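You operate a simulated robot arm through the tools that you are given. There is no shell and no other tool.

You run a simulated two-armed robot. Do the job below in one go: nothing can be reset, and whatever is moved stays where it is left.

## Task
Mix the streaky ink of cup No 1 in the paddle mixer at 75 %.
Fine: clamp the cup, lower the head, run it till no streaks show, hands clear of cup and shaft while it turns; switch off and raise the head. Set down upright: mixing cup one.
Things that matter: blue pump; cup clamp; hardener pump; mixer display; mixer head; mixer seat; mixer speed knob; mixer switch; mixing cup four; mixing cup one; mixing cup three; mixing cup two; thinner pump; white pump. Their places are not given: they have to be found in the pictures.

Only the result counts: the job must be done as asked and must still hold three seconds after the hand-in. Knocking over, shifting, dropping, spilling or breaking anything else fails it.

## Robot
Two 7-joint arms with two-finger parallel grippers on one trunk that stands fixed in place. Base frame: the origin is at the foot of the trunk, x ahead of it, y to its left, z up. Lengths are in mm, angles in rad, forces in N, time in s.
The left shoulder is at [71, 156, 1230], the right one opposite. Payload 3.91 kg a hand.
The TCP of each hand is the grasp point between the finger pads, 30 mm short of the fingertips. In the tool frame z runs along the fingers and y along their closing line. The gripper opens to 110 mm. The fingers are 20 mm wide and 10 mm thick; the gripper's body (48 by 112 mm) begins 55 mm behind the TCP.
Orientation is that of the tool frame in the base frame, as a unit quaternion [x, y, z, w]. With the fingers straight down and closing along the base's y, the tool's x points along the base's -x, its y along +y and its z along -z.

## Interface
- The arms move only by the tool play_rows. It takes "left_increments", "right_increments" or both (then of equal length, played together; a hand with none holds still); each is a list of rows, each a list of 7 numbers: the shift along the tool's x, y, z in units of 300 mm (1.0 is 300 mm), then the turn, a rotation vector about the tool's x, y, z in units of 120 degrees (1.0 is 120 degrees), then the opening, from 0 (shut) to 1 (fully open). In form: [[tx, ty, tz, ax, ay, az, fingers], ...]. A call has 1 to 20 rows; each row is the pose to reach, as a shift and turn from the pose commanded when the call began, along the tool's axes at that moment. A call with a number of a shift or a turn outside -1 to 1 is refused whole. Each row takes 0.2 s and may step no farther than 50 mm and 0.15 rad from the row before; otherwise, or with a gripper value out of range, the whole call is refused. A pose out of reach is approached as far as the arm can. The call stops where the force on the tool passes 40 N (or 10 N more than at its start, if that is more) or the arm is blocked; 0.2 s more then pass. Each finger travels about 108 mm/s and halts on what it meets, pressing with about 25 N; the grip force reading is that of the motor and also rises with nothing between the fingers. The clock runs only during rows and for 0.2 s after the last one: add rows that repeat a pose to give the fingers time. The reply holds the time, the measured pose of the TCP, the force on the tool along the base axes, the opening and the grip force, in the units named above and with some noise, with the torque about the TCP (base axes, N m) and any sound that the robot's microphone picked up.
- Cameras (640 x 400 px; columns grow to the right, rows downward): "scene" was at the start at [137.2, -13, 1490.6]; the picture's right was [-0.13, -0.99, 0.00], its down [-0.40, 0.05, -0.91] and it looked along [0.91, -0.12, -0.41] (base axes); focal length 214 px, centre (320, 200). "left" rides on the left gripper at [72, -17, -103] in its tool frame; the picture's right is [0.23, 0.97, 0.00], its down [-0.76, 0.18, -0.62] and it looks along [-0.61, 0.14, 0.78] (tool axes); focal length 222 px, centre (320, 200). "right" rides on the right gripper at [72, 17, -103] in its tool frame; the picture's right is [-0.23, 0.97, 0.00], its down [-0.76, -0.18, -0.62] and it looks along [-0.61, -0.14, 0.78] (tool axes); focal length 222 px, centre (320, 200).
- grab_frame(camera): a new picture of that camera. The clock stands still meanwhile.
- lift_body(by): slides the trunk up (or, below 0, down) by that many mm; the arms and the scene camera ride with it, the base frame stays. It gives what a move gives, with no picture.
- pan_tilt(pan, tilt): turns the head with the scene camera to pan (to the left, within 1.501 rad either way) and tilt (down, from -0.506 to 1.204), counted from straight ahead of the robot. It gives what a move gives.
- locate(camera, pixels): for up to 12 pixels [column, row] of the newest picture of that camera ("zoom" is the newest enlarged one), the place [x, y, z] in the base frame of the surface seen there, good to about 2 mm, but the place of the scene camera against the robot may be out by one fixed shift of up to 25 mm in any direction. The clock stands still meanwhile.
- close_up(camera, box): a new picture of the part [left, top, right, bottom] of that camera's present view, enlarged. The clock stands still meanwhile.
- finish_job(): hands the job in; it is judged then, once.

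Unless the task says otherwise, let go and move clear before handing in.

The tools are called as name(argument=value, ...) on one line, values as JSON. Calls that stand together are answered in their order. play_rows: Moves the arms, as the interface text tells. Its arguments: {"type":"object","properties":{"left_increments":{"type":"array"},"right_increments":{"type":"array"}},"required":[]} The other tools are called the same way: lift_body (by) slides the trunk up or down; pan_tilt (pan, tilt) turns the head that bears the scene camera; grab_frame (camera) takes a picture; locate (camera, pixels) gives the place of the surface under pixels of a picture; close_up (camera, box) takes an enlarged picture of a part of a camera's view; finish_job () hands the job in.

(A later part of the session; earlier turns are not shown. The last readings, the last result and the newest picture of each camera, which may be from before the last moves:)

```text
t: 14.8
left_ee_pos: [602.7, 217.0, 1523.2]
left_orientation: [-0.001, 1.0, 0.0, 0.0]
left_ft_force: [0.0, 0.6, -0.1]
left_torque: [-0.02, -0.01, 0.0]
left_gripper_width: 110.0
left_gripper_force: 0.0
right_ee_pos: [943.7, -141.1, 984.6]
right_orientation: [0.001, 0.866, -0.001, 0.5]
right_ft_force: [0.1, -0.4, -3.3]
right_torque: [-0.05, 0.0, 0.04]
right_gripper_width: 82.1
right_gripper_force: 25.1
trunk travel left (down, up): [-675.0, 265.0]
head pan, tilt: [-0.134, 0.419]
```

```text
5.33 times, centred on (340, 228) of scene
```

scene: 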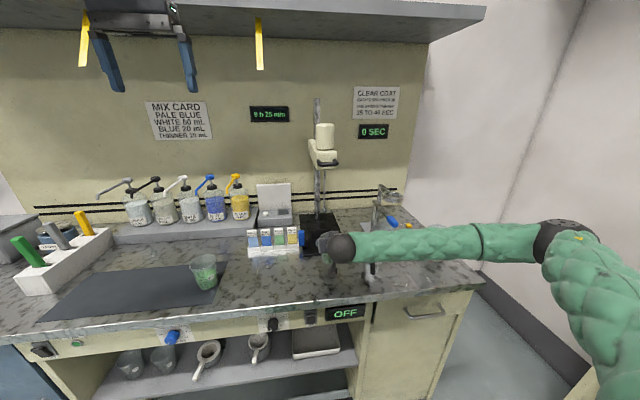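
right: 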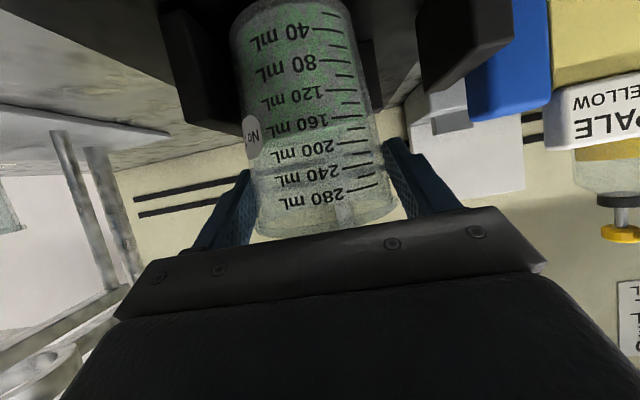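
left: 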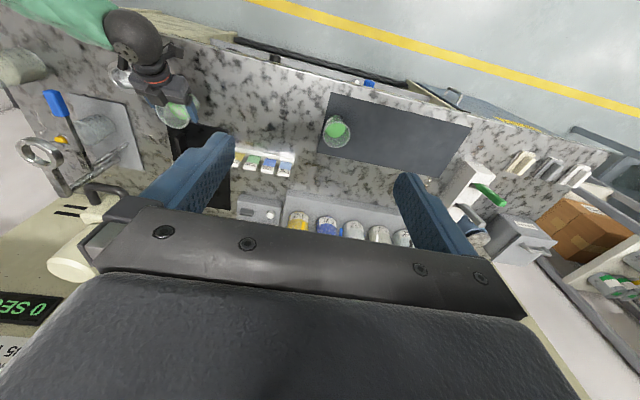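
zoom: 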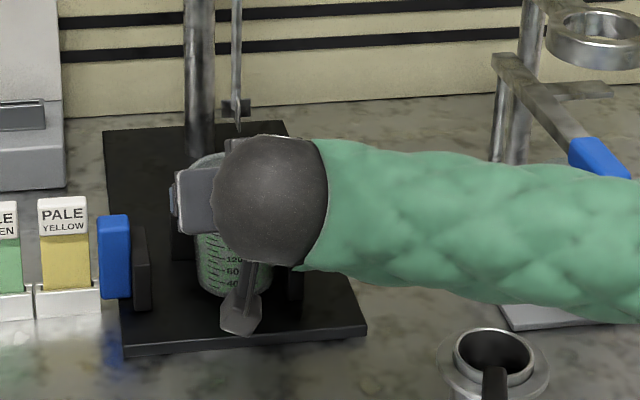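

The cup appears properly in the seat between the walls. I want to check the forearm's clearance from the device at right with the blue lever.

close_up(camera="left", box=[0, 0, 240, 200])

close_up(camera="scene", box=[300, 160, 500, 285])

locate(camera="zoom", pixels=[[300, 190], [300, 230], [300, 270], [260, 210], [400, 200], [400, 280], [500, 210], [296, 200], [340, 210], [180, 210], [165, 245], [120, 235]])

```text
2.00 times, centred on (120, 100) of left
```

zoom: 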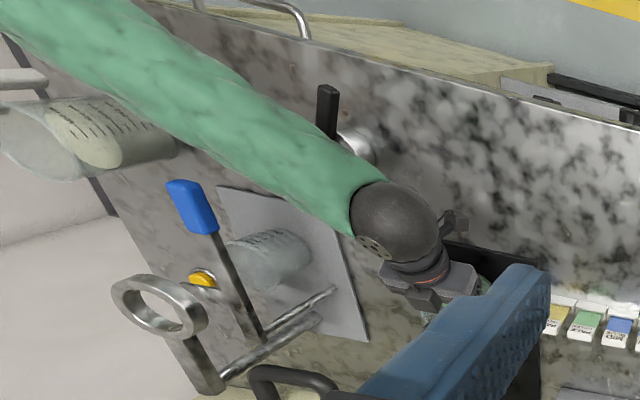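

```text
3.20 times, centred on (400, 222) of scene
```

zoom: 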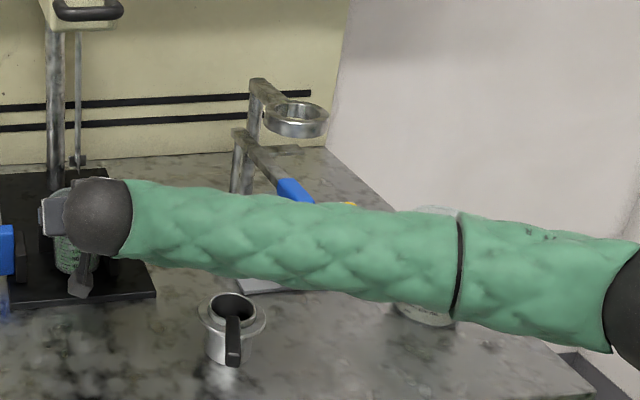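

```text
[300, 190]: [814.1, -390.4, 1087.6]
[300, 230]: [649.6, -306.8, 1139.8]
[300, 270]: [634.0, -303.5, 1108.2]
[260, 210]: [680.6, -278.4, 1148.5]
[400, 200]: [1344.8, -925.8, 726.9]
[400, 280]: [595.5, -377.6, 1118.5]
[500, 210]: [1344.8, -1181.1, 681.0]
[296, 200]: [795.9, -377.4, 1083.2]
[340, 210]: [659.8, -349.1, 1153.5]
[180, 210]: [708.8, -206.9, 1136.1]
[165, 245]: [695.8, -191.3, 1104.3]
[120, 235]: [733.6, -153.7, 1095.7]
```

Forearm passes at x≈650, over 130 mm in front of that lever, so it's clear. Now I'll lower the cup to the plate in small steps.

play_rows(right_increments=[[0.0087, 0, 0.005, 0, 0, 0, 0.62], [0.0173, 0, 0.01, 0, 0, 0, 0.62], [0.0173, 0, 0.01, 0, 0, 0, 0.62]])

```text
t: 15.6
left_ee_pos: [603.7, 216.2, 1523.6]
left_orientation: [-0.001, 1.0, 0.0, 0.0]
left_ft_force: [-0.8, 0.3, 0.1]
left_torque: [-0.01, 0.01, 0.0]
left_gripper_width: 109.9
left_gripper_force: 0.0
right_ee_pos: [944.2, -140.9, 978.0]
right_orientation: [0.0, 0.866, 0.0, 0.501]
right_ft_force: [-0.1, 0.4, -2.6]
right_torque: [0.02, 0.0, 0.03]
right_gripper_width: 82.2
right_gripper_force: 25.6
trunk travel left (down, up): [-675.0, 265.0]
head pan, tilt: [-0.134, 0.419]
```

Still carrying the weight (fz −2.6), so I'll go down another 2 mm at a time.

play_rows(right_increments=[[0.0029, 0, 0.0017, 0, 0, 0, 0.62], [0.0058, 0, 0.0033, 0, 0, 0, 0.62], [0.0058, 0, 0.0033, 0, 0, 0, 0.62]])

```text
t: 16.4
left_ee_pos: [602.6, 217.1, 1524.6]
left_orientation: [0.0, 1.0, 0.0, 0.0]
left_ft_force: [0.4, 0.0, 0.4]
left_torque: [-0.02, -0.01, 0.0]
left_gripper_width: 109.9
left_gripper_force: 0.0
right_ee_pos: [944.2, -142.4, 975.5]
right_orientation: [0.001, 0.866, -0.001, 0.5]
right_ft_force: [1.8, -1.2, 3.7]
right_torque: [-0.28, 0.05, -0.01]
right_gripper_width: 81.9
right_gripper_force: 25.0
trunk travel left (down, up): [-675.0, 265.0]
head pan, tilt: [-0.134, 0.419]
```

Contact now (fz +3.7), the cup is standing on the plate. Opening the fingers.

play_rows(right_increments=[[0, 0, 0, 0, 0, 0, 0.8], [0, 0, 0, 0, 0, 0, 0.9], [0, 0, 0, 0, 0, 0, 1], [0, 0, 0, 0, 0, 0, 1]])

grab_frame(camera="right")

```text
t: 17.4
left_ee_pos: [603.9, 215.4, 1523.5]
left_orientation: [0.0, 1.0, 0.0, 0.0]
left_ft_force: [0.5, 0.0, 0.3]
left_torque: [0.0, 0.01, 0.03]
left_gripper_width: 110.3
left_gripper_force: 0.1
right_ee_pos: [943.3, -140.8, 975.6]
right_orientation: [0.0, 0.866, 0.0, 0.5]
right_ft_force: [-0.1, -0.1, 0.3]
right_torque: [-0.03, -0.02, 0.0]
right_gripper_width: 109.7
right_gripper_force: 0.1
trunk travel left (down, up): [-675.0, 265.0]
head pan, tilt: [-0.134, 0.419]
```

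```text
taken
```

right: 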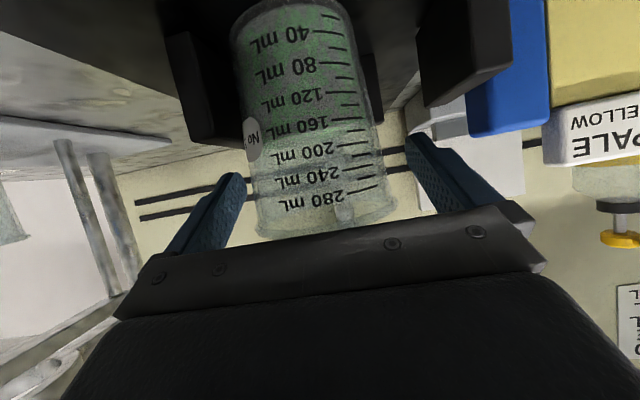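

Released cleanly. Retreating backward and up along the tool axis.

play_rows(right_increments=[[0, 0, -0.06, 0, 0, 0, 1], [0, 0, -0.17, 0, 0, 0, 1], [0, 0, -0.32, 0, 0, 0, 1], [0, 0, -0.47, 0, 0, 0, 1], [0, 0, -0.6, 0, 0, 0, 1]])

grab_frame(camera="right")

close_up(camera="scene", box=[280, 180, 400, 265])

```text
t: 18.6
left_ee_pos: [602.6, 216.8, 1524.3]
left_orientation: [0.001, 1.0, 0.0, 0.0]
left_ft_force: [0.7, 0.2, -0.1]
left_torque: [0.0, 0.0, -0.03]
left_gripper_width: 109.8
left_gripper_force: 0.0
right_ee_pos: [788.4, -141.3, 1064.4]
right_orientation: [0.0, 0.866, 0.0, 0.5]
right_ft_force: [-0.6, 0.4, 0.0]
right_torque: [-0.01, -0.01, 0.01]
right_gripper_width: 109.9
right_gripper_force: 0.0
trunk travel left (down, up): [-675.0, 265.0]
head pan, tilt: [-0.134, 0.419]
```

```text
taken
```

right: 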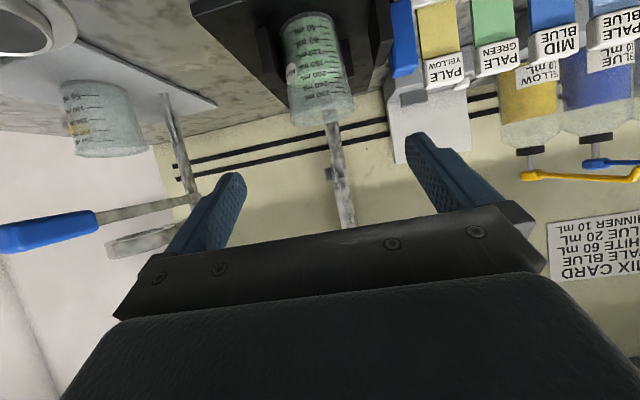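

```text
4.71 times, centred on (340, 222) of scene
```

zoom: 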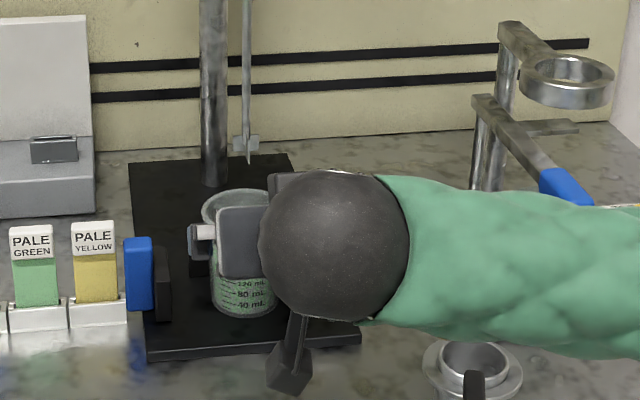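

Cup stands in the seat. I'll measure its rim against the paddle from the right camera.

close_up(camera="right", box=[260, 0, 420, 200])

locate(camera="zoom", pixels=[[97, 215], [60, 200], [187, 212], [183, 195], [120, 225], [150, 250], [134, 350], [100, 150], [60, 60], [130, 90], [140, 345], [40, 160]])

```text
2.00 times, centred on (340, 100) of right
```

zoom: 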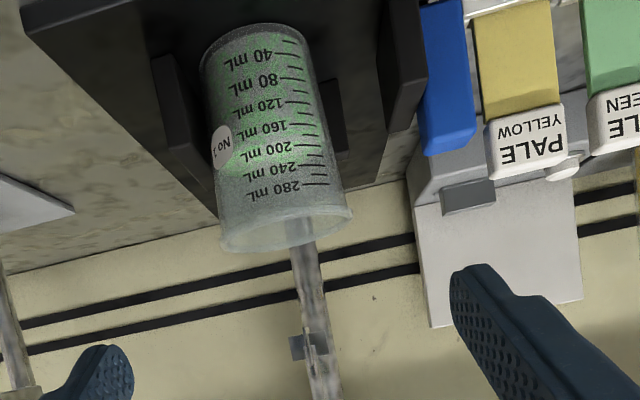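

```text
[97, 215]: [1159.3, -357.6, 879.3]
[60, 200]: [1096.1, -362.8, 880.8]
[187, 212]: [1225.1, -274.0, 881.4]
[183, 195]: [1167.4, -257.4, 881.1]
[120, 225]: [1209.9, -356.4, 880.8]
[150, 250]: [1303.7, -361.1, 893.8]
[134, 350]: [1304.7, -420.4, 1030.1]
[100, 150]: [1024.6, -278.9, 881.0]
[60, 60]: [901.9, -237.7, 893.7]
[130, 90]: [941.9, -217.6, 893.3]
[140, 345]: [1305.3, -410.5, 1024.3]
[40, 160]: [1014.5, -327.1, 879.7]
```

locate(camera="zoom", pixels=[[224, 244], [349, 214], [225, 236], [346, 210], [295, 348], [310, 365], [325, 340], [315, 385], [260, 245], [320, 235], [260, 160], [290, 210]])

```text
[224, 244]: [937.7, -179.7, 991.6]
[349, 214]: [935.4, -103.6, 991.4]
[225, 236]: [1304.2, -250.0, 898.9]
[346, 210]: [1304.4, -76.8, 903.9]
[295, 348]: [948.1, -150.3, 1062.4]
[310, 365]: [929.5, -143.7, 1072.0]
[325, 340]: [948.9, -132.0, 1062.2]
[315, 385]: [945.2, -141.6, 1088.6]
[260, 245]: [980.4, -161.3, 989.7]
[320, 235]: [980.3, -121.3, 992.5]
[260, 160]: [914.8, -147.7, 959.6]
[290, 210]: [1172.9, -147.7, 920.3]
```

The rim fits a circle centred near (949, -141.5), just under the paddle axis. Next is the clamp; I'll measure swatch tops and blue grip for a safe push.

locate(camera="zoom", pixels=[[530, 172], [530, 120], [495, 176], [563, 162], [488, 130], [430, 150], [472, 140], [425, 110], [428, 130], [500, 60], [465, 100], [480, 110]])

close_up(camera="right", box=[370, 0, 490, 75])

```text
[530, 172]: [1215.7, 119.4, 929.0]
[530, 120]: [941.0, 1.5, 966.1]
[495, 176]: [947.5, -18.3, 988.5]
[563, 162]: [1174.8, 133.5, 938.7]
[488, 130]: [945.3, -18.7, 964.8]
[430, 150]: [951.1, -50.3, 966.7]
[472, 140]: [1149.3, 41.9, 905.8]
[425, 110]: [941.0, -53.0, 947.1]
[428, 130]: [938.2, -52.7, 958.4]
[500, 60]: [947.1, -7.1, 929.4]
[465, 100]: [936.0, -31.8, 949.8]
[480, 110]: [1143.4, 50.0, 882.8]
```

```text
5.33 times, centred on (430, 38) of right
```

zoom: 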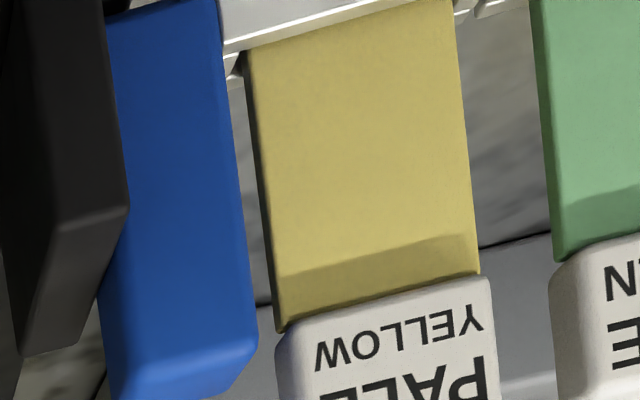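

The yellow swatch reaches z≈989 with only 10 mm between it and the blue grip, so pushing from the left of the grip won't fit. Instead I'll push the jaw's own outer face (y≈-55.5) just in front of the grip (x 920–937), using the closed fingers coming in from the front. First close the fingers and move to a staging point.

play_rows(right_increments=[[0, 0, 0, 0, 0, 0, 0.6], [0, 0, 0, 0, 0, 0, 0.2], [0, 0, 0, 0, 0, 0, 0], [0.032, 0.083, 0.068, 0, 0, 0, 0], [0.065, 0.166, 0.137, 0, 0, 0, 0], [0.097, 0.248, 0.205, 0, 0, 0, 0], [0.129, 0.331, 0.273, 0, 0, 0, 0], [0.129, 0.331, 0.273, 0, 0, 0, 0]])

grab_frame(camera="right")

close_up(camera="scene", box=[270, 190, 390, 265])

close_up(camera="left", box=[110, 60, 270, 160])

```text
t: 20.4
left_ee_pos: [602.5, 215.6, 1523.2]
left_orientation: [0.0, 1.0, 0.0, 0.0]
left_ft_force: [-0.2, 0.3, 0.0]
left_torque: [0.01, -0.02, -0.02]
left_gripper_width: 110.1
left_gripper_force: 0.1
right_ee_pos: [841.1, -39.7, 991.8]
right_orientation: [0.001, 0.866, 0.0, 0.5]
right_ft_force: [0.3, -0.3, 1.0]
right_torque: [0.03, 0.0, -0.02]
right_gripper_width: 0.1
right_gripper_force: 25.1
trunk travel left (down, up): [-675.0, 265.0]
head pan, tilt: [-0.134, 0.419]
```

```text
taken
```

right: 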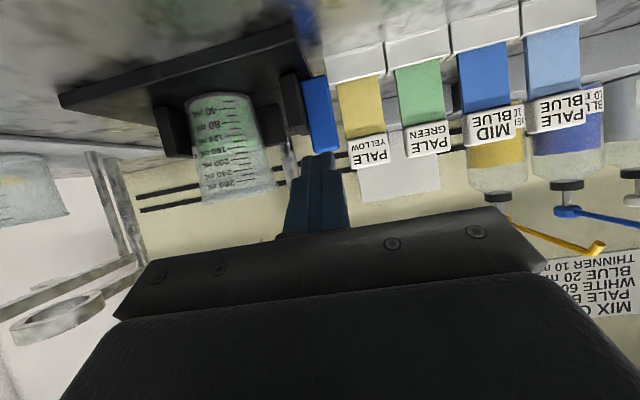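

```text
5.33 times, centred on (330, 228) of scene
```

zoom: 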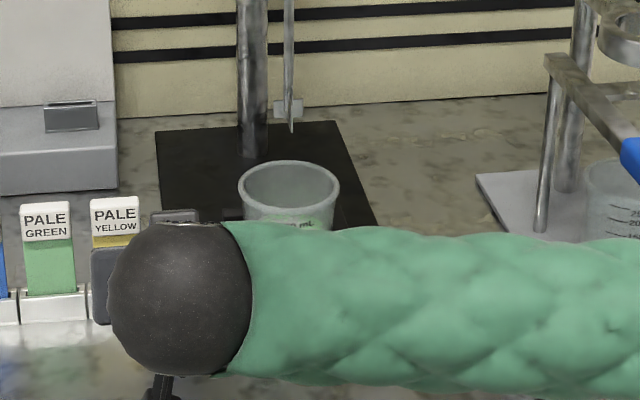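

```text
4.00 times, centred on (190, 110) of left
```

zoom: 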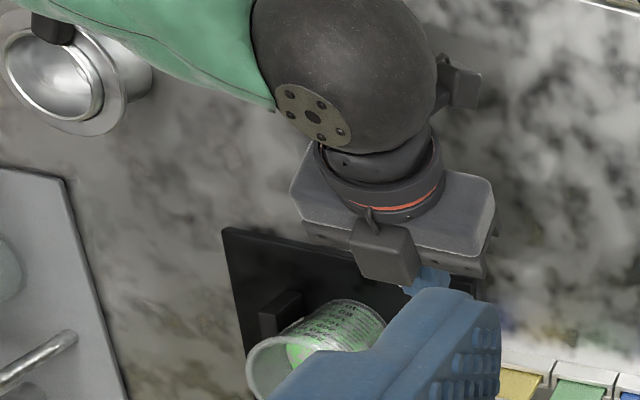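

The closed fingertips (320,155) are aligned in front of the blue grip. I'll zoom to verify the pocket between jaw and rack base.

close_up(camera="right", box=[260, 60, 388, 140])

locate(camera="zoom", pixels=[[130, 100], [160, 120], [215, 100], [250, 100], [345, 110], [335, 60], [345, 40], [330, 15], [380, 95], [110, 70], [185, 240], [290, 430]])

```text
5.00 times, centred on (324, 100) of right
```

zoom: 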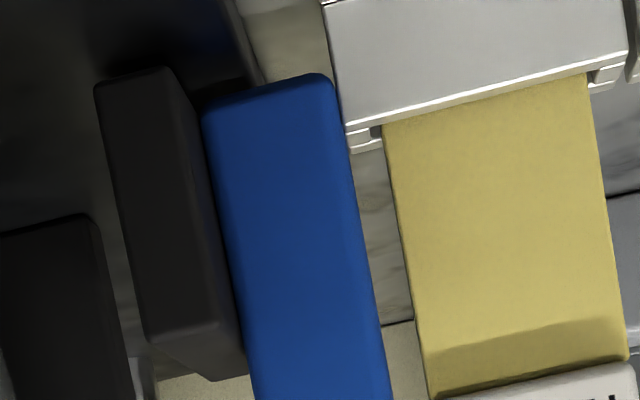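

```text
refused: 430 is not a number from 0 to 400
```

locate(camera="zoom", pixels=[[120, 100], [175, 100], [190, 200], [215, 110], [325, 90], [335, 60], [345, 110], [330, 15], [380, 110], [290, 60], [160, 325], [220, 325]])

```text
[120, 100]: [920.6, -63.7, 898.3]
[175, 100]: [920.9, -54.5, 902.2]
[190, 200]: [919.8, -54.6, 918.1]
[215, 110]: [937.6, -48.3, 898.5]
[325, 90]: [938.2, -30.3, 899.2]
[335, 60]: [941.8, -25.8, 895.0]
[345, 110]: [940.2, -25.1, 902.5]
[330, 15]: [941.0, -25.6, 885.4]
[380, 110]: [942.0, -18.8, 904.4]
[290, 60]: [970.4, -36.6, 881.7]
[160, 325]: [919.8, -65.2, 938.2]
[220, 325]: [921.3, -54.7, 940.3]
```

The space in front of the rack (x<941) is free, and the jaw's outer face is y≈-54. I'll slide the closed fingers in to TCP (901, -40, 936), beside the jaw and just in front of the blue grip.

play_rows(right_increments=[[0.015, 0, 0.066, 0, 0, 0, 0], [0.03, 0, 0.133, 0, 0, 0, 0], [0.046, 0, 0.2, 0, 0, 0, 0], [0.061, 0, 0.266, 0, 0, 0, 0], [0.061, 0, 0.266, 0, 0, 0, 0]])

grab_frame(camera="right")

close_up(camera="scene", box=[270, 190, 390, 265])

```text
t: 21.6
left_ee_pos: [602.8, 216.5, 1524.5]
left_orientation: [0.0, 1.0, -0.001, 0.0]
left_ft_force: [-0.3, -0.3, 0.7]
left_torque: [-0.02, 0.0, 0.04]
left_gripper_width: 110.0
left_gripper_force: 0.0
right_ee_pos: [901.6, -41.4, 935.8]
right_orientation: [0.001, 0.866, 0.0, 0.5]
right_ft_force: [0.0, 1.2, -0.3]
right_torque: [0.0, 0.0, -0.01]
right_gripper_width: 0.0
right_gripper_force: 24.9
trunk travel left (down, up): [-675.0, 265.0]
head pan, tilt: [-0.134, 0.419]
```

```text
taken
```

right: 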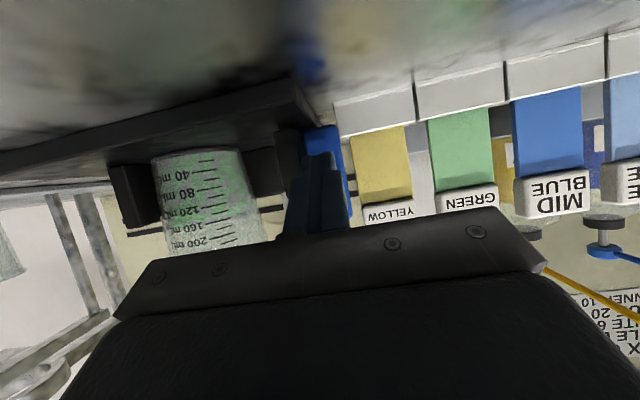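

```text
5.33 times, centred on (330, 228) of scene
```

zoom: 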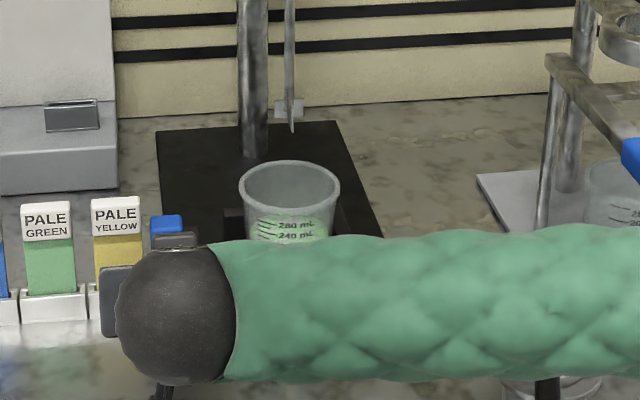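

Fingers are in the pocket beside the jaw (right view (320,160)). I'll push to the right (−y) 15 mm in small rows and read the force.

play_rows(right_increments=[[0, -0.01, 0, 0, 0, 0, 0], [0, -0.02, 0, 0, 0, 0, 0], [0, -0.03, 0, 0, 0, 0, 0], [0, -0.04, 0, 0, 0, 0, 0], [0, -0.05, 0, 0, 0, 0, 0]])

grab_frame(camera="right")

```text
t: 22.8
left_ee_pos: [602.6, 215.9, 1523.9]
left_orientation: [0.001, 1.0, 0.0, 0.0]
left_ft_force: [0.6, 0.0, 0.9]
left_torque: [0.01, -0.02, -0.02]
left_gripper_width: 110.0
left_gripper_force: 0.0
right_ee_pos: [903.7, -56.8, 935.1]
right_orientation: [0.002, 0.866, -0.002, 0.5]
right_ft_force: [-0.2, 0.1, -0.7]
right_torque: [0.01, 0.0, 0.04]
right_gripper_width: 0.0
right_gripper_force: 24.5
trunk travel left (down, up): [-675.0, 265.0]
head pan, tilt: [-0.134, 0.419]
```

```text
taken
```

right: 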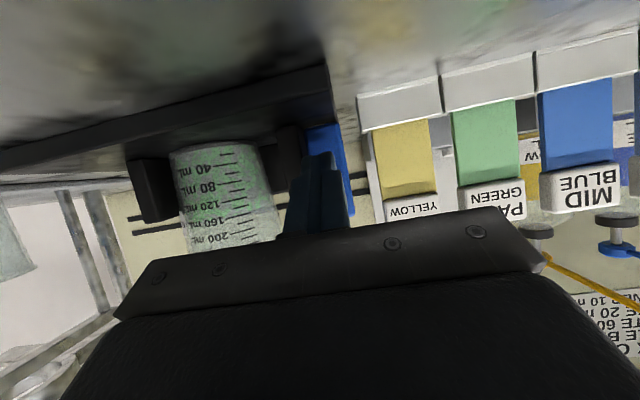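

The jaw moves with the fingers with hardly any force (blue grip gap to yellow swatch has widened). Pushing 20 mm more.

play_rows(right_increments=[[0, -0.013, 0, 0, 0, 0, 0], [0, -0.027, 0, 0, 0, 0, 0], [0, -0.04, 0, 0, 0, 0, 0], [0, -0.053, 0, 0, 0, 0, 0], [0, -0.067, 0, 0, 0, 0, 0]])

grab_frame(camera="right")

```text
t: 24.0
left_ee_pos: [603.9, 216.2, 1522.4]
left_orientation: [0.002, 1.0, 0.0, 0.0]
left_ft_force: [-0.2, 0.6, 0.2]
left_torque: [0.0, -0.03, 0.0]
left_gripper_width: 110.1
left_gripper_force: 0.0
right_ee_pos: [902.0, -77.0, 935.5]
right_orientation: [0.001, 0.866, -0.001, 0.5]
right_ft_force: [-0.6, -0.3, 0.9]
right_torque: [0.0, -0.01, 0.01]
right_gripper_width: 0.1
right_gripper_force: 24.6
trunk travel left (down, up): [-675.0, 265.0]
head pan, tilt: [-0.134, 0.419]
```

```text
taken
```

right: 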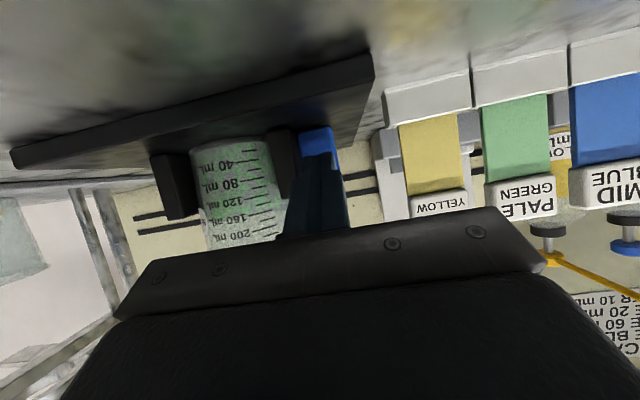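

close_up(camera="right", box=[140, 100, 364, 240])

locate(camera="zoom", pixels=[[60, 200], [120, 200], [165, 150], [395, 150], [430, 200], [400, 250], [110, 330], [250, 200], [180, 300], [380, 300], [520, 130]])

```text
2.86 times, centred on (252, 170) of right
```

zoom: 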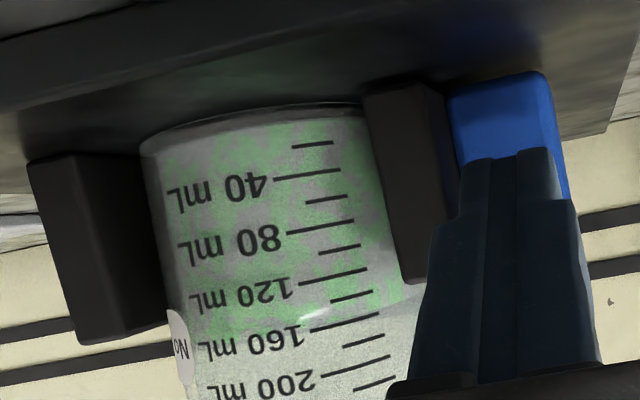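

```text
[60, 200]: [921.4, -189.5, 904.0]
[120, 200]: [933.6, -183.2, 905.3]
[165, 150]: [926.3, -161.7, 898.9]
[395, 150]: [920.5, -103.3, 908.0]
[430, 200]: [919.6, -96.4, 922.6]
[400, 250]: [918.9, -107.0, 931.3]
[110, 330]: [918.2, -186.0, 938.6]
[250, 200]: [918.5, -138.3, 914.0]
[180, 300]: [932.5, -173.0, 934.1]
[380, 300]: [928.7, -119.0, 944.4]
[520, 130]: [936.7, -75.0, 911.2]
```

The jaw has moved to about y −95…−108, nearly touching the cup. I'll push on in fine steps and watch for force.

play_rows(right_increments=[[0, -0.008, 0, 0, 0, 0, 0], [0, -0.016, 0, 0, 0, 0, 0], [0, -0.024, 0, 0, 0, 0, 0], [0, -0.024, 0, 0, 0, 0, 0]])

close_up(camera="right", box=[140, 100, 364, 240])

locate(camera="zoom", pixels=[[60, 200], [385, 130], [410, 130], [425, 130], [400, 250], [110, 330], [180, 300], [380, 300], [520, 130], [470, 110]])

```text
t: 25.0
left_ee_pos: [603.3, 217.0, 1523.9]
left_orientation: [0.0, 1.0, 0.0, 0.0]
left_ft_force: [-0.4, -0.1, 0.2]
left_torque: [0.0, -0.01, -0.01]
left_gripper_width: 109.8
left_gripper_force: 0.1
right_ee_pos: [901.5, -83.5, 936.2]
right_orientation: [0.0, 0.866, 0.0, 0.5]
right_ft_force: [1.7, 5.6, 0.7]
right_torque: [0.04, -0.03, 0.15]
right_gripper_width: 0.0
right_gripper_force: 25.0
trunk travel left (down, up): [-675.0, 265.0]
head pan, tilt: [-0.134, 0.419]
```

```text
2.86 times, centred on (252, 170) of right
```

zoom: 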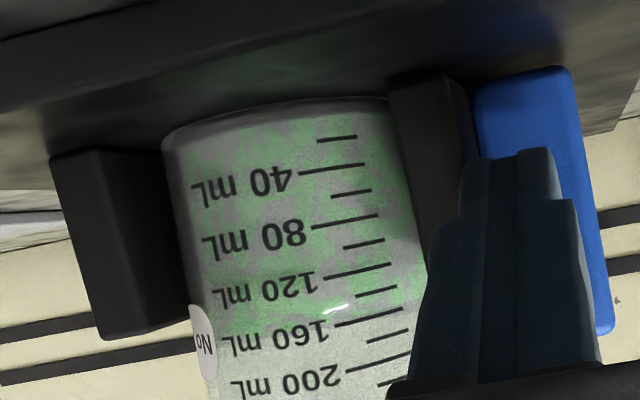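

```text
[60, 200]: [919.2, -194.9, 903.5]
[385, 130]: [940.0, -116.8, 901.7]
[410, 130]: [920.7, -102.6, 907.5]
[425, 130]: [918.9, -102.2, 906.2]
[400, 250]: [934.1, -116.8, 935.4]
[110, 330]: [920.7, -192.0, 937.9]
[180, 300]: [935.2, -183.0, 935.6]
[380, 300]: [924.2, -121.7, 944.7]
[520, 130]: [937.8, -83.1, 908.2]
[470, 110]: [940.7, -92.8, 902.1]
```

Force has risen to 5.6 N: the jaw now presses. I'll push a little more to seat the cup against the right wall.

play_rows(right_increments=[[0, -0.005, 0, 0, 0, 0, 0], [0, -0.01, 0, 0, 0, 0, 0], [0, -0.01, 0, 0, 0, 0, 0]])

close_up(camera="right", box=[140, 100, 364, 240])

locate(camera="zoom", pixels=[[60, 200], [400, 130], [415, 130], [425, 130], [440, 130], [110, 330], [195, 300], [400, 280], [520, 130], [480, 110], [300, 200]])

```text
t: 25.8
left_ee_pos: [604.9, 220.2, 1522.4]
left_orientation: [0.0, 1.0, -0.001, 0.0]
left_ft_force: [-0.4, -0.5, -0.1]
left_torque: [-0.01, 0.03, -0.03]
left_gripper_width: 110.4
left_gripper_force: 0.0
right_ee_pos: [901.7, -83.7, 935.7]
right_orientation: [-0.001, 0.866, 0.001, 0.499]
right_ft_force: [8.7, 22.9, 0.1]
right_torque: [0.31, -0.13, 0.58]
right_gripper_width: 0.2
right_gripper_force: 24.8
trunk travel left (down, up): [-675.0, 265.0]
head pan, tilt: [-0.134, 0.419]
```

```text
2.86 times, centred on (252, 170) of right
```

zoom: 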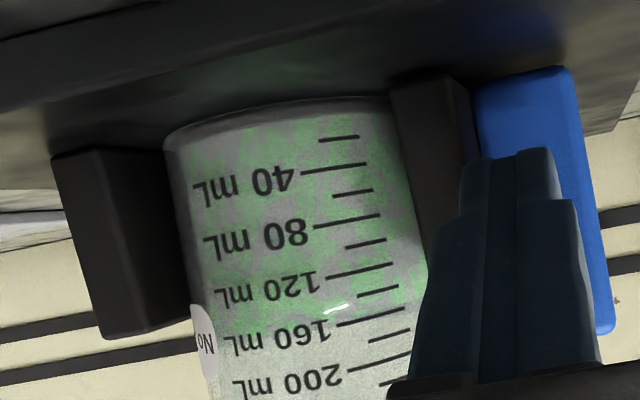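

```text
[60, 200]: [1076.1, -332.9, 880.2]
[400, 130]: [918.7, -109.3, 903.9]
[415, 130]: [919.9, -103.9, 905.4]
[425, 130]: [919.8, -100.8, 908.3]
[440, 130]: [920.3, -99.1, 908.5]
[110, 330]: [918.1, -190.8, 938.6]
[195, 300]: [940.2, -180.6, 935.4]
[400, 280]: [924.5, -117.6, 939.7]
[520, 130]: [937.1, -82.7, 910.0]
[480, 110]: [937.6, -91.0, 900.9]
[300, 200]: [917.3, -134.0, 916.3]
```

At 22.9 N the hand no longer advances: the cup is pinched between jaw (y≈-109) and right wall. I'll back off and withdraw, then check that the jaw stays.

play_rows(right_increments=[[0, 0.01, 0, 0, 0, 0, 0], [0, 0.025, 0, 0, 0, 0, 0], [0, 0.035, 0, 0, 0, 0, 0], [0, 0.04, -0.05, 0, 0, 0, 0], [0, 0.04, -0.15, 0, 0, 0, 0], [0, 0.04, -0.3, 0, 0, 0, 0], [0, 0.04, -0.45, 0, 0, 0, 0], [0, 0.04, -0.55, 0, 0, 0, 0]])

grab_frame(camera="right")

close_up(camera="scene", box=[270, 180, 390, 265])

```text
t: 27.6
left_ee_pos: [604.1, 217.2, 1523.5]
left_orientation: [0.0, 1.0, 0.0, 0.0]
left_ft_force: [-0.4, 0.7, 0.5]
left_torque: [0.01, 0.0, -0.03]
left_gripper_width: 110.0
left_gripper_force: 0.0
right_ee_pos: [758.4, -73.7, 1018.6]
right_orientation: [0.001, 0.867, 0.0, 0.499]
right_ft_force: [-0.1, -1.5, 0.5]
right_torque: [0.01, -0.02, -0.01]
right_gripper_width: 0.0
right_gripper_force: 24.9
trunk travel left (down, up): [-675.0, 265.0]
head pan, tilt: [-0.134, 0.419]
```

```text
taken
```

right: 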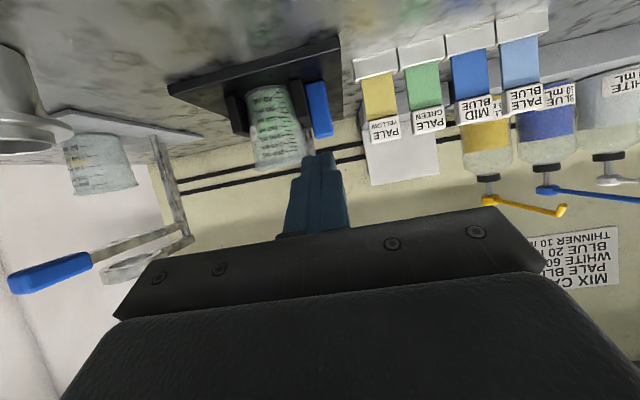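

```text
4.71 times, centred on (330, 222) of scene
```

zoom: 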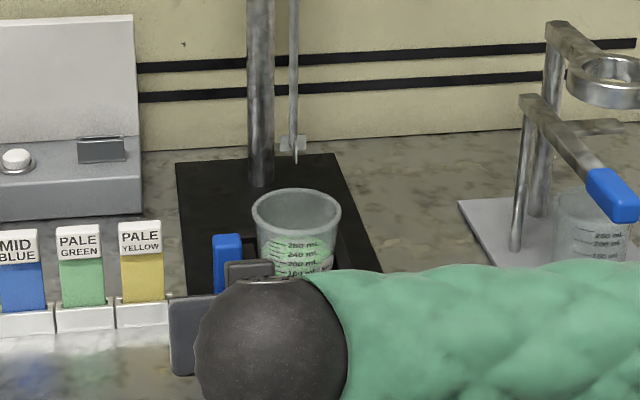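

close_up(camera="right", box=[200, 70, 360, 170])

locate(camera="zoom", pixels=[[130, 120], [160, 150], [175, 130], [365, 50], [380, 60], [395, 100], [440, 60], [480, 60], [218, 380], [425, 345], [300, 390], [280, 200]])

```text
4.00 times, centred on (280, 120) of right
```

zoom: 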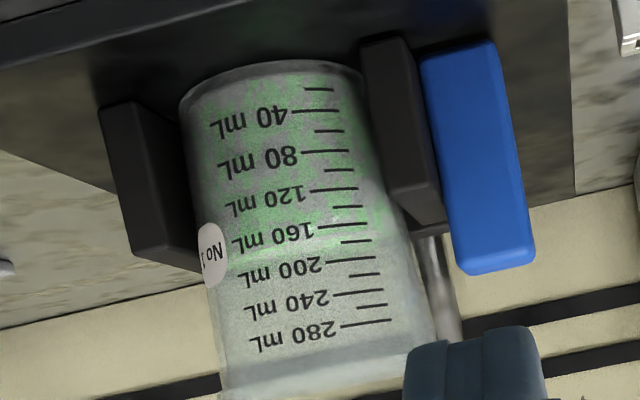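

```text
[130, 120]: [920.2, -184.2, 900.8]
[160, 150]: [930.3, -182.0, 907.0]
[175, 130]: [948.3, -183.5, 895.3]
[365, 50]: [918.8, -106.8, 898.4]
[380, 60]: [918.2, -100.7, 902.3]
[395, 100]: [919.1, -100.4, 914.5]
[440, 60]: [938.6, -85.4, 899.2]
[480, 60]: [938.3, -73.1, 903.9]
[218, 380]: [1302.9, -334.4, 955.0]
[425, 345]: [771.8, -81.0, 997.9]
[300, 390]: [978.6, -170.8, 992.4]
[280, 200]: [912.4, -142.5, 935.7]
```

The clamp holds the cup (jaw inner face y≈-107, right wall -184). Now I'll raise the right hand to look at the head's handle.

play_rows(right_increments=[[-0.094, -0.032, -0.086, 0, 0, 0, 0], [-0.188, -0.064, -0.172, 0, 0, 0, 0.2], [-0.282, -0.096, -0.258, 0, 0, 0, 0.4], [-0.375, -0.127, -0.344, 0, 0, 0, 0.6], [-0.469, -0.159, -0.43, 0, 0, 0, 0.8], [-0.563, -0.191, -0.516, 0, 0, 0, 1], [-0.657, -0.223, -0.602, 0, 0, 0, 1]])

grab_frame(camera="right")

grab_frame(camera="scene")

```text
t: 29.2
left_ee_pos: [601.8, 215.6, 1524.7]
left_orientation: [0.0, 1.0, 0.0, 0.0]
left_ft_force: [-0.5, 0.8, 0.2]
left_torque: [0.0, 0.0, 0.0]
left_gripper_width: 110.0
left_gripper_force: 0.0
right_ee_pos: [699.1, -140.9, 1280.3]
right_orientation: [0.001, 0.866, -0.001, 0.5]
right_ft_force: [0.7, 0.2, -0.9]
right_torque: [-0.05, 0.0, -0.04]
right_gripper_width: 110.1
right_gripper_force: 0.0
trunk travel left (down, up): [-675.0, 265.0]
head pan, tilt: [-0.134, 0.419]
```

```text
taken
```

right: 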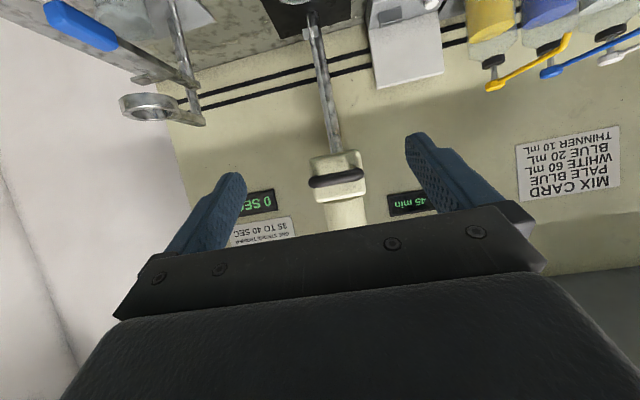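

```text
taken
```

scene: 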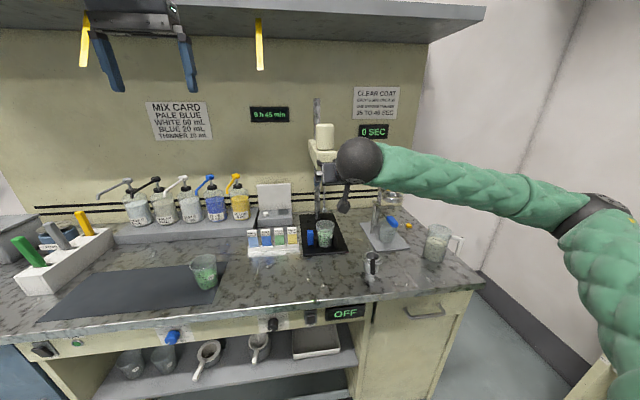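

close_up(camera="right", box=[290, 140, 386, 200])

locate(camera="zoom", pixels=[[135, 285], [200, 275], [300, 265], [370, 240], [480, 225], [515, 200], [300, 120], [180, 130], [450, 100], [300, 180], [200, 210], [440, 350]])

```text
6.67 times, centred on (338, 170) of right
```

zoom: 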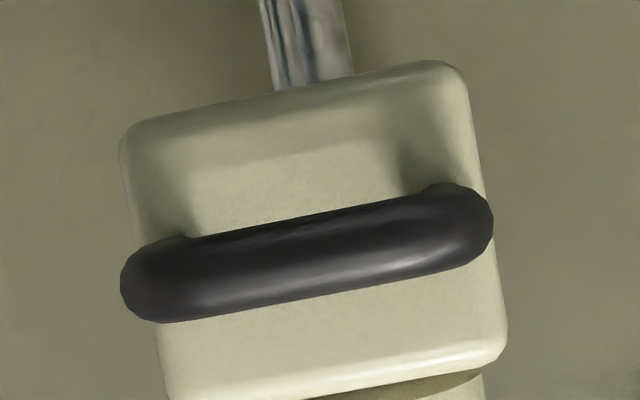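

```text
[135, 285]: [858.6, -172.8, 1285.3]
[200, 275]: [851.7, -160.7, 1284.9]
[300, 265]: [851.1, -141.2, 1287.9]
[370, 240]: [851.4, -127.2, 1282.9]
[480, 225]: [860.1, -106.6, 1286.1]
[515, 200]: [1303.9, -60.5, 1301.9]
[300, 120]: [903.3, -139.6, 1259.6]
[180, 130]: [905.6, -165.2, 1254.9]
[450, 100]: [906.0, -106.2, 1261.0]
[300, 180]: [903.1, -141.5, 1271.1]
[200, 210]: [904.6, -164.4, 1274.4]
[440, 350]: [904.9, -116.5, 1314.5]
```

Handle bar runs y −176…−103, front x≈851, centre z≈1284.5, with the head face at x≈904. I'll level the right hand so the fingers point straight ahead, then roll it 90° to straddle the bar from above and below.

play_rows(right_increments=[[-0.023, 0, 0.034, 0, -0.05, 0, 1], [-0.045, 0, 0.068, 0, -0.1, 0, 1], [-0.068, 0, 0.101, 0, -0.15, 0, 1], [-0.09, 0, 0.135, 0, -0.2, 0, 1], [-0.113, 0, 0.169, 0, -0.25, 0, 1]])

play_rows(right_increments=[[0, 0, 0, 0, 0, 0.0625, 1], [0, 0, 0, 0, 0, 0.125, 1], [0, 0, 0, 0, 0, 0.1875, 1], [0, 0, 0, 0, 0, 0.25, 1], [0, 0, 0, 0, 0, 0.3125, 1], [0, 0, 0, 0, 0, 0.375, 1], [0, 0, 0, 0, 0, 0.4375, 1], [0, 0, 0, 0, 0, 0.5, 1], [0, 0, 0, 0, 0, 0.5625, 1], [0, 0, 0, 0, 0, 0.625, 1], [0, 0, 0, 0, 0, 0.6875, 1], [0, 0, 0, 0, 0, 0.75, 1]])

grab_frame(camera="right")

grab_frame(camera="scene")

```text
t: 30.4
left_ee_pos: [602.7, 216.7, 1523.4]
left_orientation: [0.0, 1.0, 0.0, 0.0]
left_ft_force: [-1.0, -0.1, -0.6]
left_torque: [0.02, -0.02, 0.0]
left_gripper_width: 109.9
left_gripper_force: 0.1
right_ee_pos: [744.6, -131.2, 1282.3]
right_orientation: [-0.005, 0.75, 0.003, 0.662]
right_ft_force: [-0.7, -1.0, -0.4]
right_torque: [0.0, 0.02, -0.01]
right_gripper_width: 109.8
right_gripper_force: 0.1
right hand out of reach, approached as far as the arm can: row 4, 5
trunk travel left (down, up): [-675.0, 265.0]
head pan, tilt: [-0.134, 0.419]
```

```text
t: 33.0
left_ee_pos: [603.3, 216.6, 1523.3]
left_orientation: [0.001, 1.0, -0.001, 0.0]
left_ft_force: [0.0, -0.4, 0.3]
left_torque: [0.01, 0.0, 0.02]
left_gripper_width: 109.9
left_gripper_force: 0.1
right_ee_pos: [744.2, -130.6, 1281.9]
right_orientation: [0.528, 0.533, 0.47, 0.465]
right_ft_force: [-0.4, -0.4, -0.1]
right_torque: [-0.01, 0.02, 0.02]
right_gripper_width: 110.1
right_gripper_force: 0.0
trunk travel left (down, up): [-675.0, 265.0]
head pan, tilt: [-0.134, 0.419]
```

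```text
taken
```

right: 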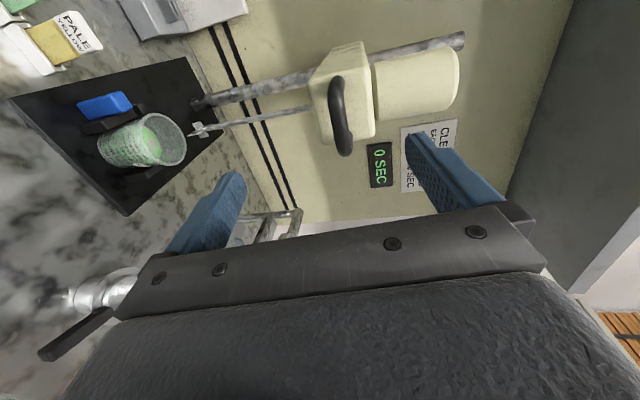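

```text
taken
```

scene: 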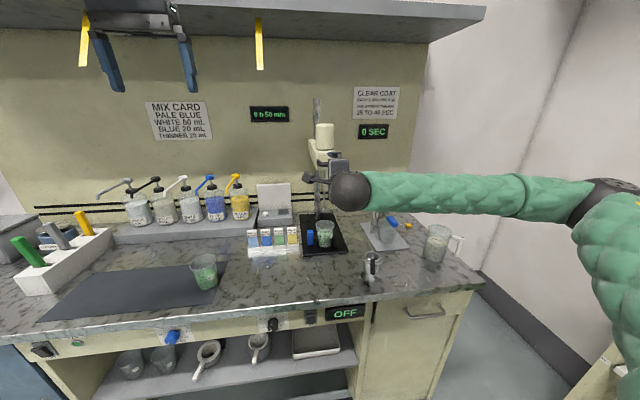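

Roll worked: the tool's closing line is now vertical, fingers pointing forward (7° down). Advance so the fingers straddle the handle bar.

play_rows(right_increments=[[-0.01, 0.013, 0.09, 0, 0, 0, 1], [-0.019, 0.027, 0.18, 0, 0, 0, 1], [-0.029, 0.04, 0.27, 0, 0, 0, 1], [-0.038, 0.054, 0.345, 0, 0, 0, 1], [-0.038, 0.054, 0.358, 0, 0, 0, 1]])

grab_frame(camera="right")

close_up(camera="scene", box=[290, 110, 386, 200])

```text
t: 34.2
left_ee_pos: [602.4, 216.1, 1524.0]
left_orientation: [0.0, 1.0, -0.001, -0.001]
left_ft_force: [0.3, 0.1, 0.1]
left_torque: [-0.03, 0.0, 0.01]
left_gripper_width: 110.2
left_gripper_force: 0.1
right_ee_pos: [852.8, -142.4, 1285.1]
right_orientation: [0.527, 0.534, 0.469, 0.466]
right_ft_force: [0.7, -0.3, 0.2]
right_torque: [-0.05, 0.0, 0.01]
right_gripper_width: 110.1
right_gripper_force: 0.1
trunk travel left (down, up): [-675.0, 265.0]
head pan, tilt: [-0.134, 0.419]
```

```text
taken
```

right: 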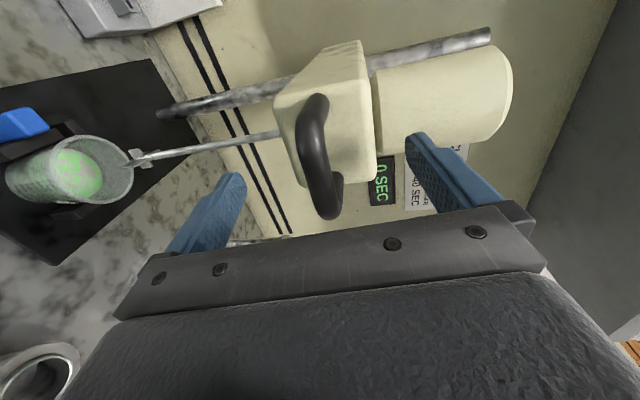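

```text
4.44 times, centred on (338, 155) of scene
```

zoom: 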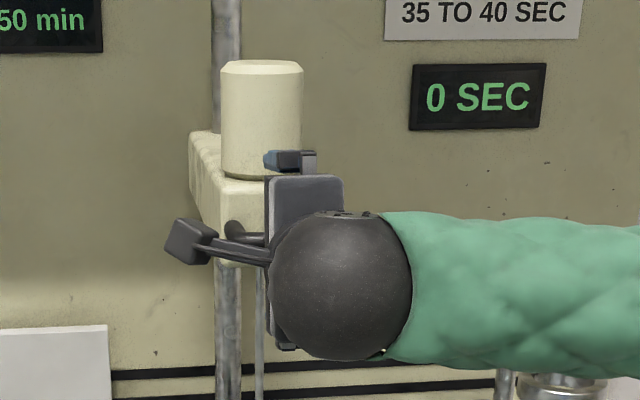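

The TCP (image 320,190) lies right on the handle bar. Closing the fingers on it.

play_rows(right_increments=[[0, 0, 0, 0, 0, 0, 0.8], [0, 0, 0, 0, 0, 0, 0.5], [0, 0, 0, 0, 0, 0, 0.3], [0, 0, 0, 0, 0, 0, 0.1], [0, 0, 0, 0, 0, 0, 0.1]])

grab_frame(camera="right")

```text
t: 35.4
left_ee_pos: [604.8, 216.7, 1523.0]
left_orientation: [0.0, 1.0, 0.0, 0.0]
left_ft_force: [-0.7, 0.4, -0.3]
left_torque: [0.02, 0.01, 0.01]
left_gripper_width: 109.9
left_gripper_force: 0.1
right_ee_pos: [852.1, -142.4, 1285.6]
right_orientation: [0.528, 0.533, 0.469, 0.465]
right_ft_force: [1.6, 0.7, 1.6]
right_torque: [0.03, 0.01, 0.11]
right_gripper_width: 15.8
right_gripper_force: 44.9
trunk travel left (down, up): [-675.0, 265.0]
head pan, tilt: [-0.134, 0.419]
```

```text
taken
```

right: 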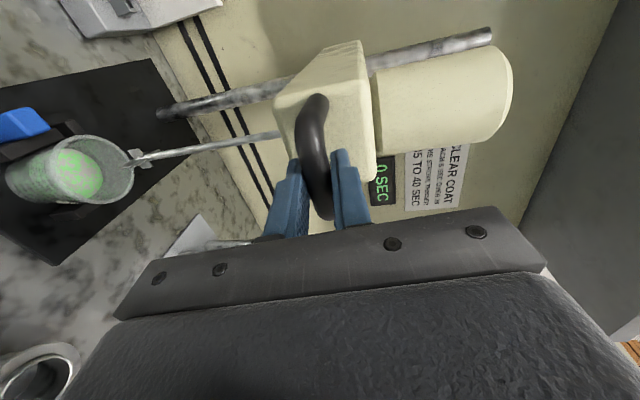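

Handle is gripped (15.8 mm). Testing a 30 mm downward move.

play_rows(right_increments=[[0, -0.033, 0.0042, 0, 0, 0, 0.1], [0, -0.066, 0.0084, 0, 0, 0, 0.1], [0, -0.0992, 0.0126, 0, 0, 0, 0.1]])

grab_frame(camera="right")

```text
t: 36.2
left_ee_pos: [604.9, 218.0, 1523.2]
left_orientation: [0.0, 1.0, -0.001, -0.001]
left_ft_force: [-0.2, -0.1, 0.5]
left_torque: [-0.04, -0.01, -0.03]
left_gripper_width: 110.0
left_gripper_force: 0.1
right_ee_pos: [852.4, -142.0, 1254.3]
right_orientation: [0.528, 0.534, 0.468, 0.466]
right_ft_force: [11.9, 0.7, 2.7]
right_torque: [-0.21, -0.14, -0.87]
right_gripper_width: 15.6
right_gripper_force: 45.2
trunk travel left (down, up): [-675.0, 265.0]
head pan, tilt: [-0.134, 0.419]
```

```text
taken
```

right: 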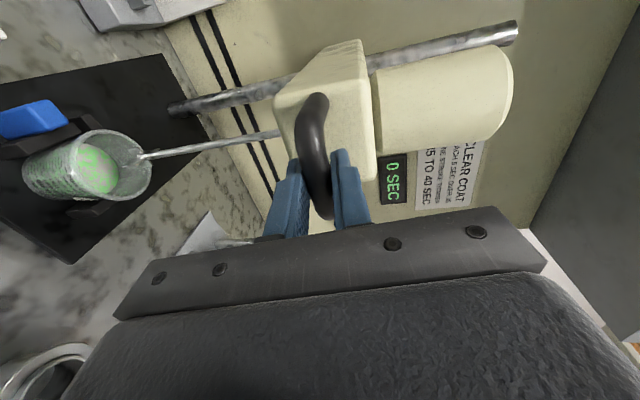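

Head descends easily (fz 2.7 N). There's a slight x pull, so I'll add 2 mm forward and continue 50 mm down.

play_rows(right_increments=[[0, -0.033, 0.0085, 0, 0, 0, 0.1], [0, -0.066, 0.0135, 0, 0, 0, 0.1], [0, -0.099, 0.018, 0, 0, 0, 0.1], [0, -0.132, 0.023, 0, 0, 0, 0.1], [0, -0.1645, 0.0277, 0, 0, 0, 0.1]])

grab_frame(camera="right")

```text
t: 37.4
left_ee_pos: [599.4, 214.5, 1526.2]
left_orientation: [-0.001, 1.0, 0.001, 0.002]
left_ft_force: [0.5, 0.0, 0.3]
left_torque: [0.01, -0.04, 0.0]
left_gripper_width: 110.2
left_gripper_force: 0.1
right_ee_pos: [854.0, -137.1, 1221.5]
right_orientation: [0.535, 0.531, 0.463, 0.466]
right_ft_force: [-18.5, -34.6, -2.4]
right_torque: [-0.18, 0.02, -0.29]
right_gripper_width: 16.1
right_gripper_force: 44.8
right hand out of reach, approached as far as the arm can: row 3, 4, 5
trunk travel left (down, up): [-675.0, 265.0]
head pan, tilt: [-0.134, 0.419]
stopped in row 5 (right hand): the force on the tool passed its limit at 42 N (the readings are from after the stop); the commanded pose is now the measured one
```

```text
taken
```

right: 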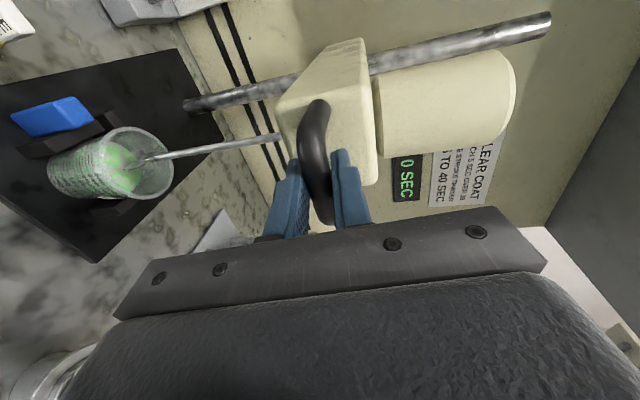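

The arm hit a wrist limit with the fingers level, drifting sideways (fy −35 N), though the head is about 64 mm lower. I'll loosen the grip to relieve the strain and see whether the head stays.

play_rows(right_increments=[[0, 0, 0, 0, 0, 0, 0.2], [0, 0, 0, 0, 0, 0, 0.36], [0, 0, 0, 0, 0, 0, 0.36]])

grab_frame(camera="right")

grab_frame(camera="scene")

```text
t: 38.1
left_ee_pos: [604.1, 220.0, 1522.8]
left_orientation: [-0.001, 1.0, -0.002, 0.0]
left_ft_force: [-0.3, 0.1, -0.2]
left_torque: [-0.01, 0.0, -0.01]
left_gripper_width: 110.0
left_gripper_force: 0.0
right_ee_pos: [856.8, -129.5, 1222.4]
right_orientation: [0.532, 0.535, 0.462, 0.465]
right_ft_force: [-1.3, 0.2, 0.4]
right_torque: [0.02, -0.02, 0.0]
right_gripper_width: 39.6
right_gripper_force: 0.1
trunk travel left (down, up): [-675.0, 265.0]
head pan, tilt: [-0.134, 0.419]
```

```text
taken
```

right: 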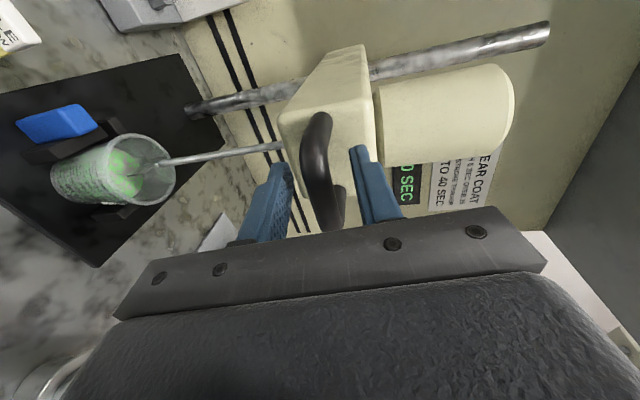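

```text
taken
```

scene: 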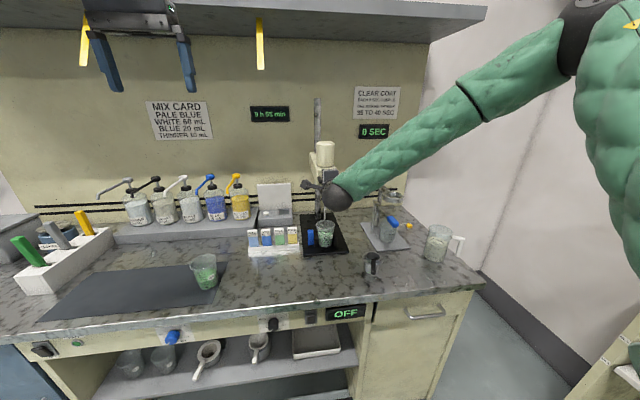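

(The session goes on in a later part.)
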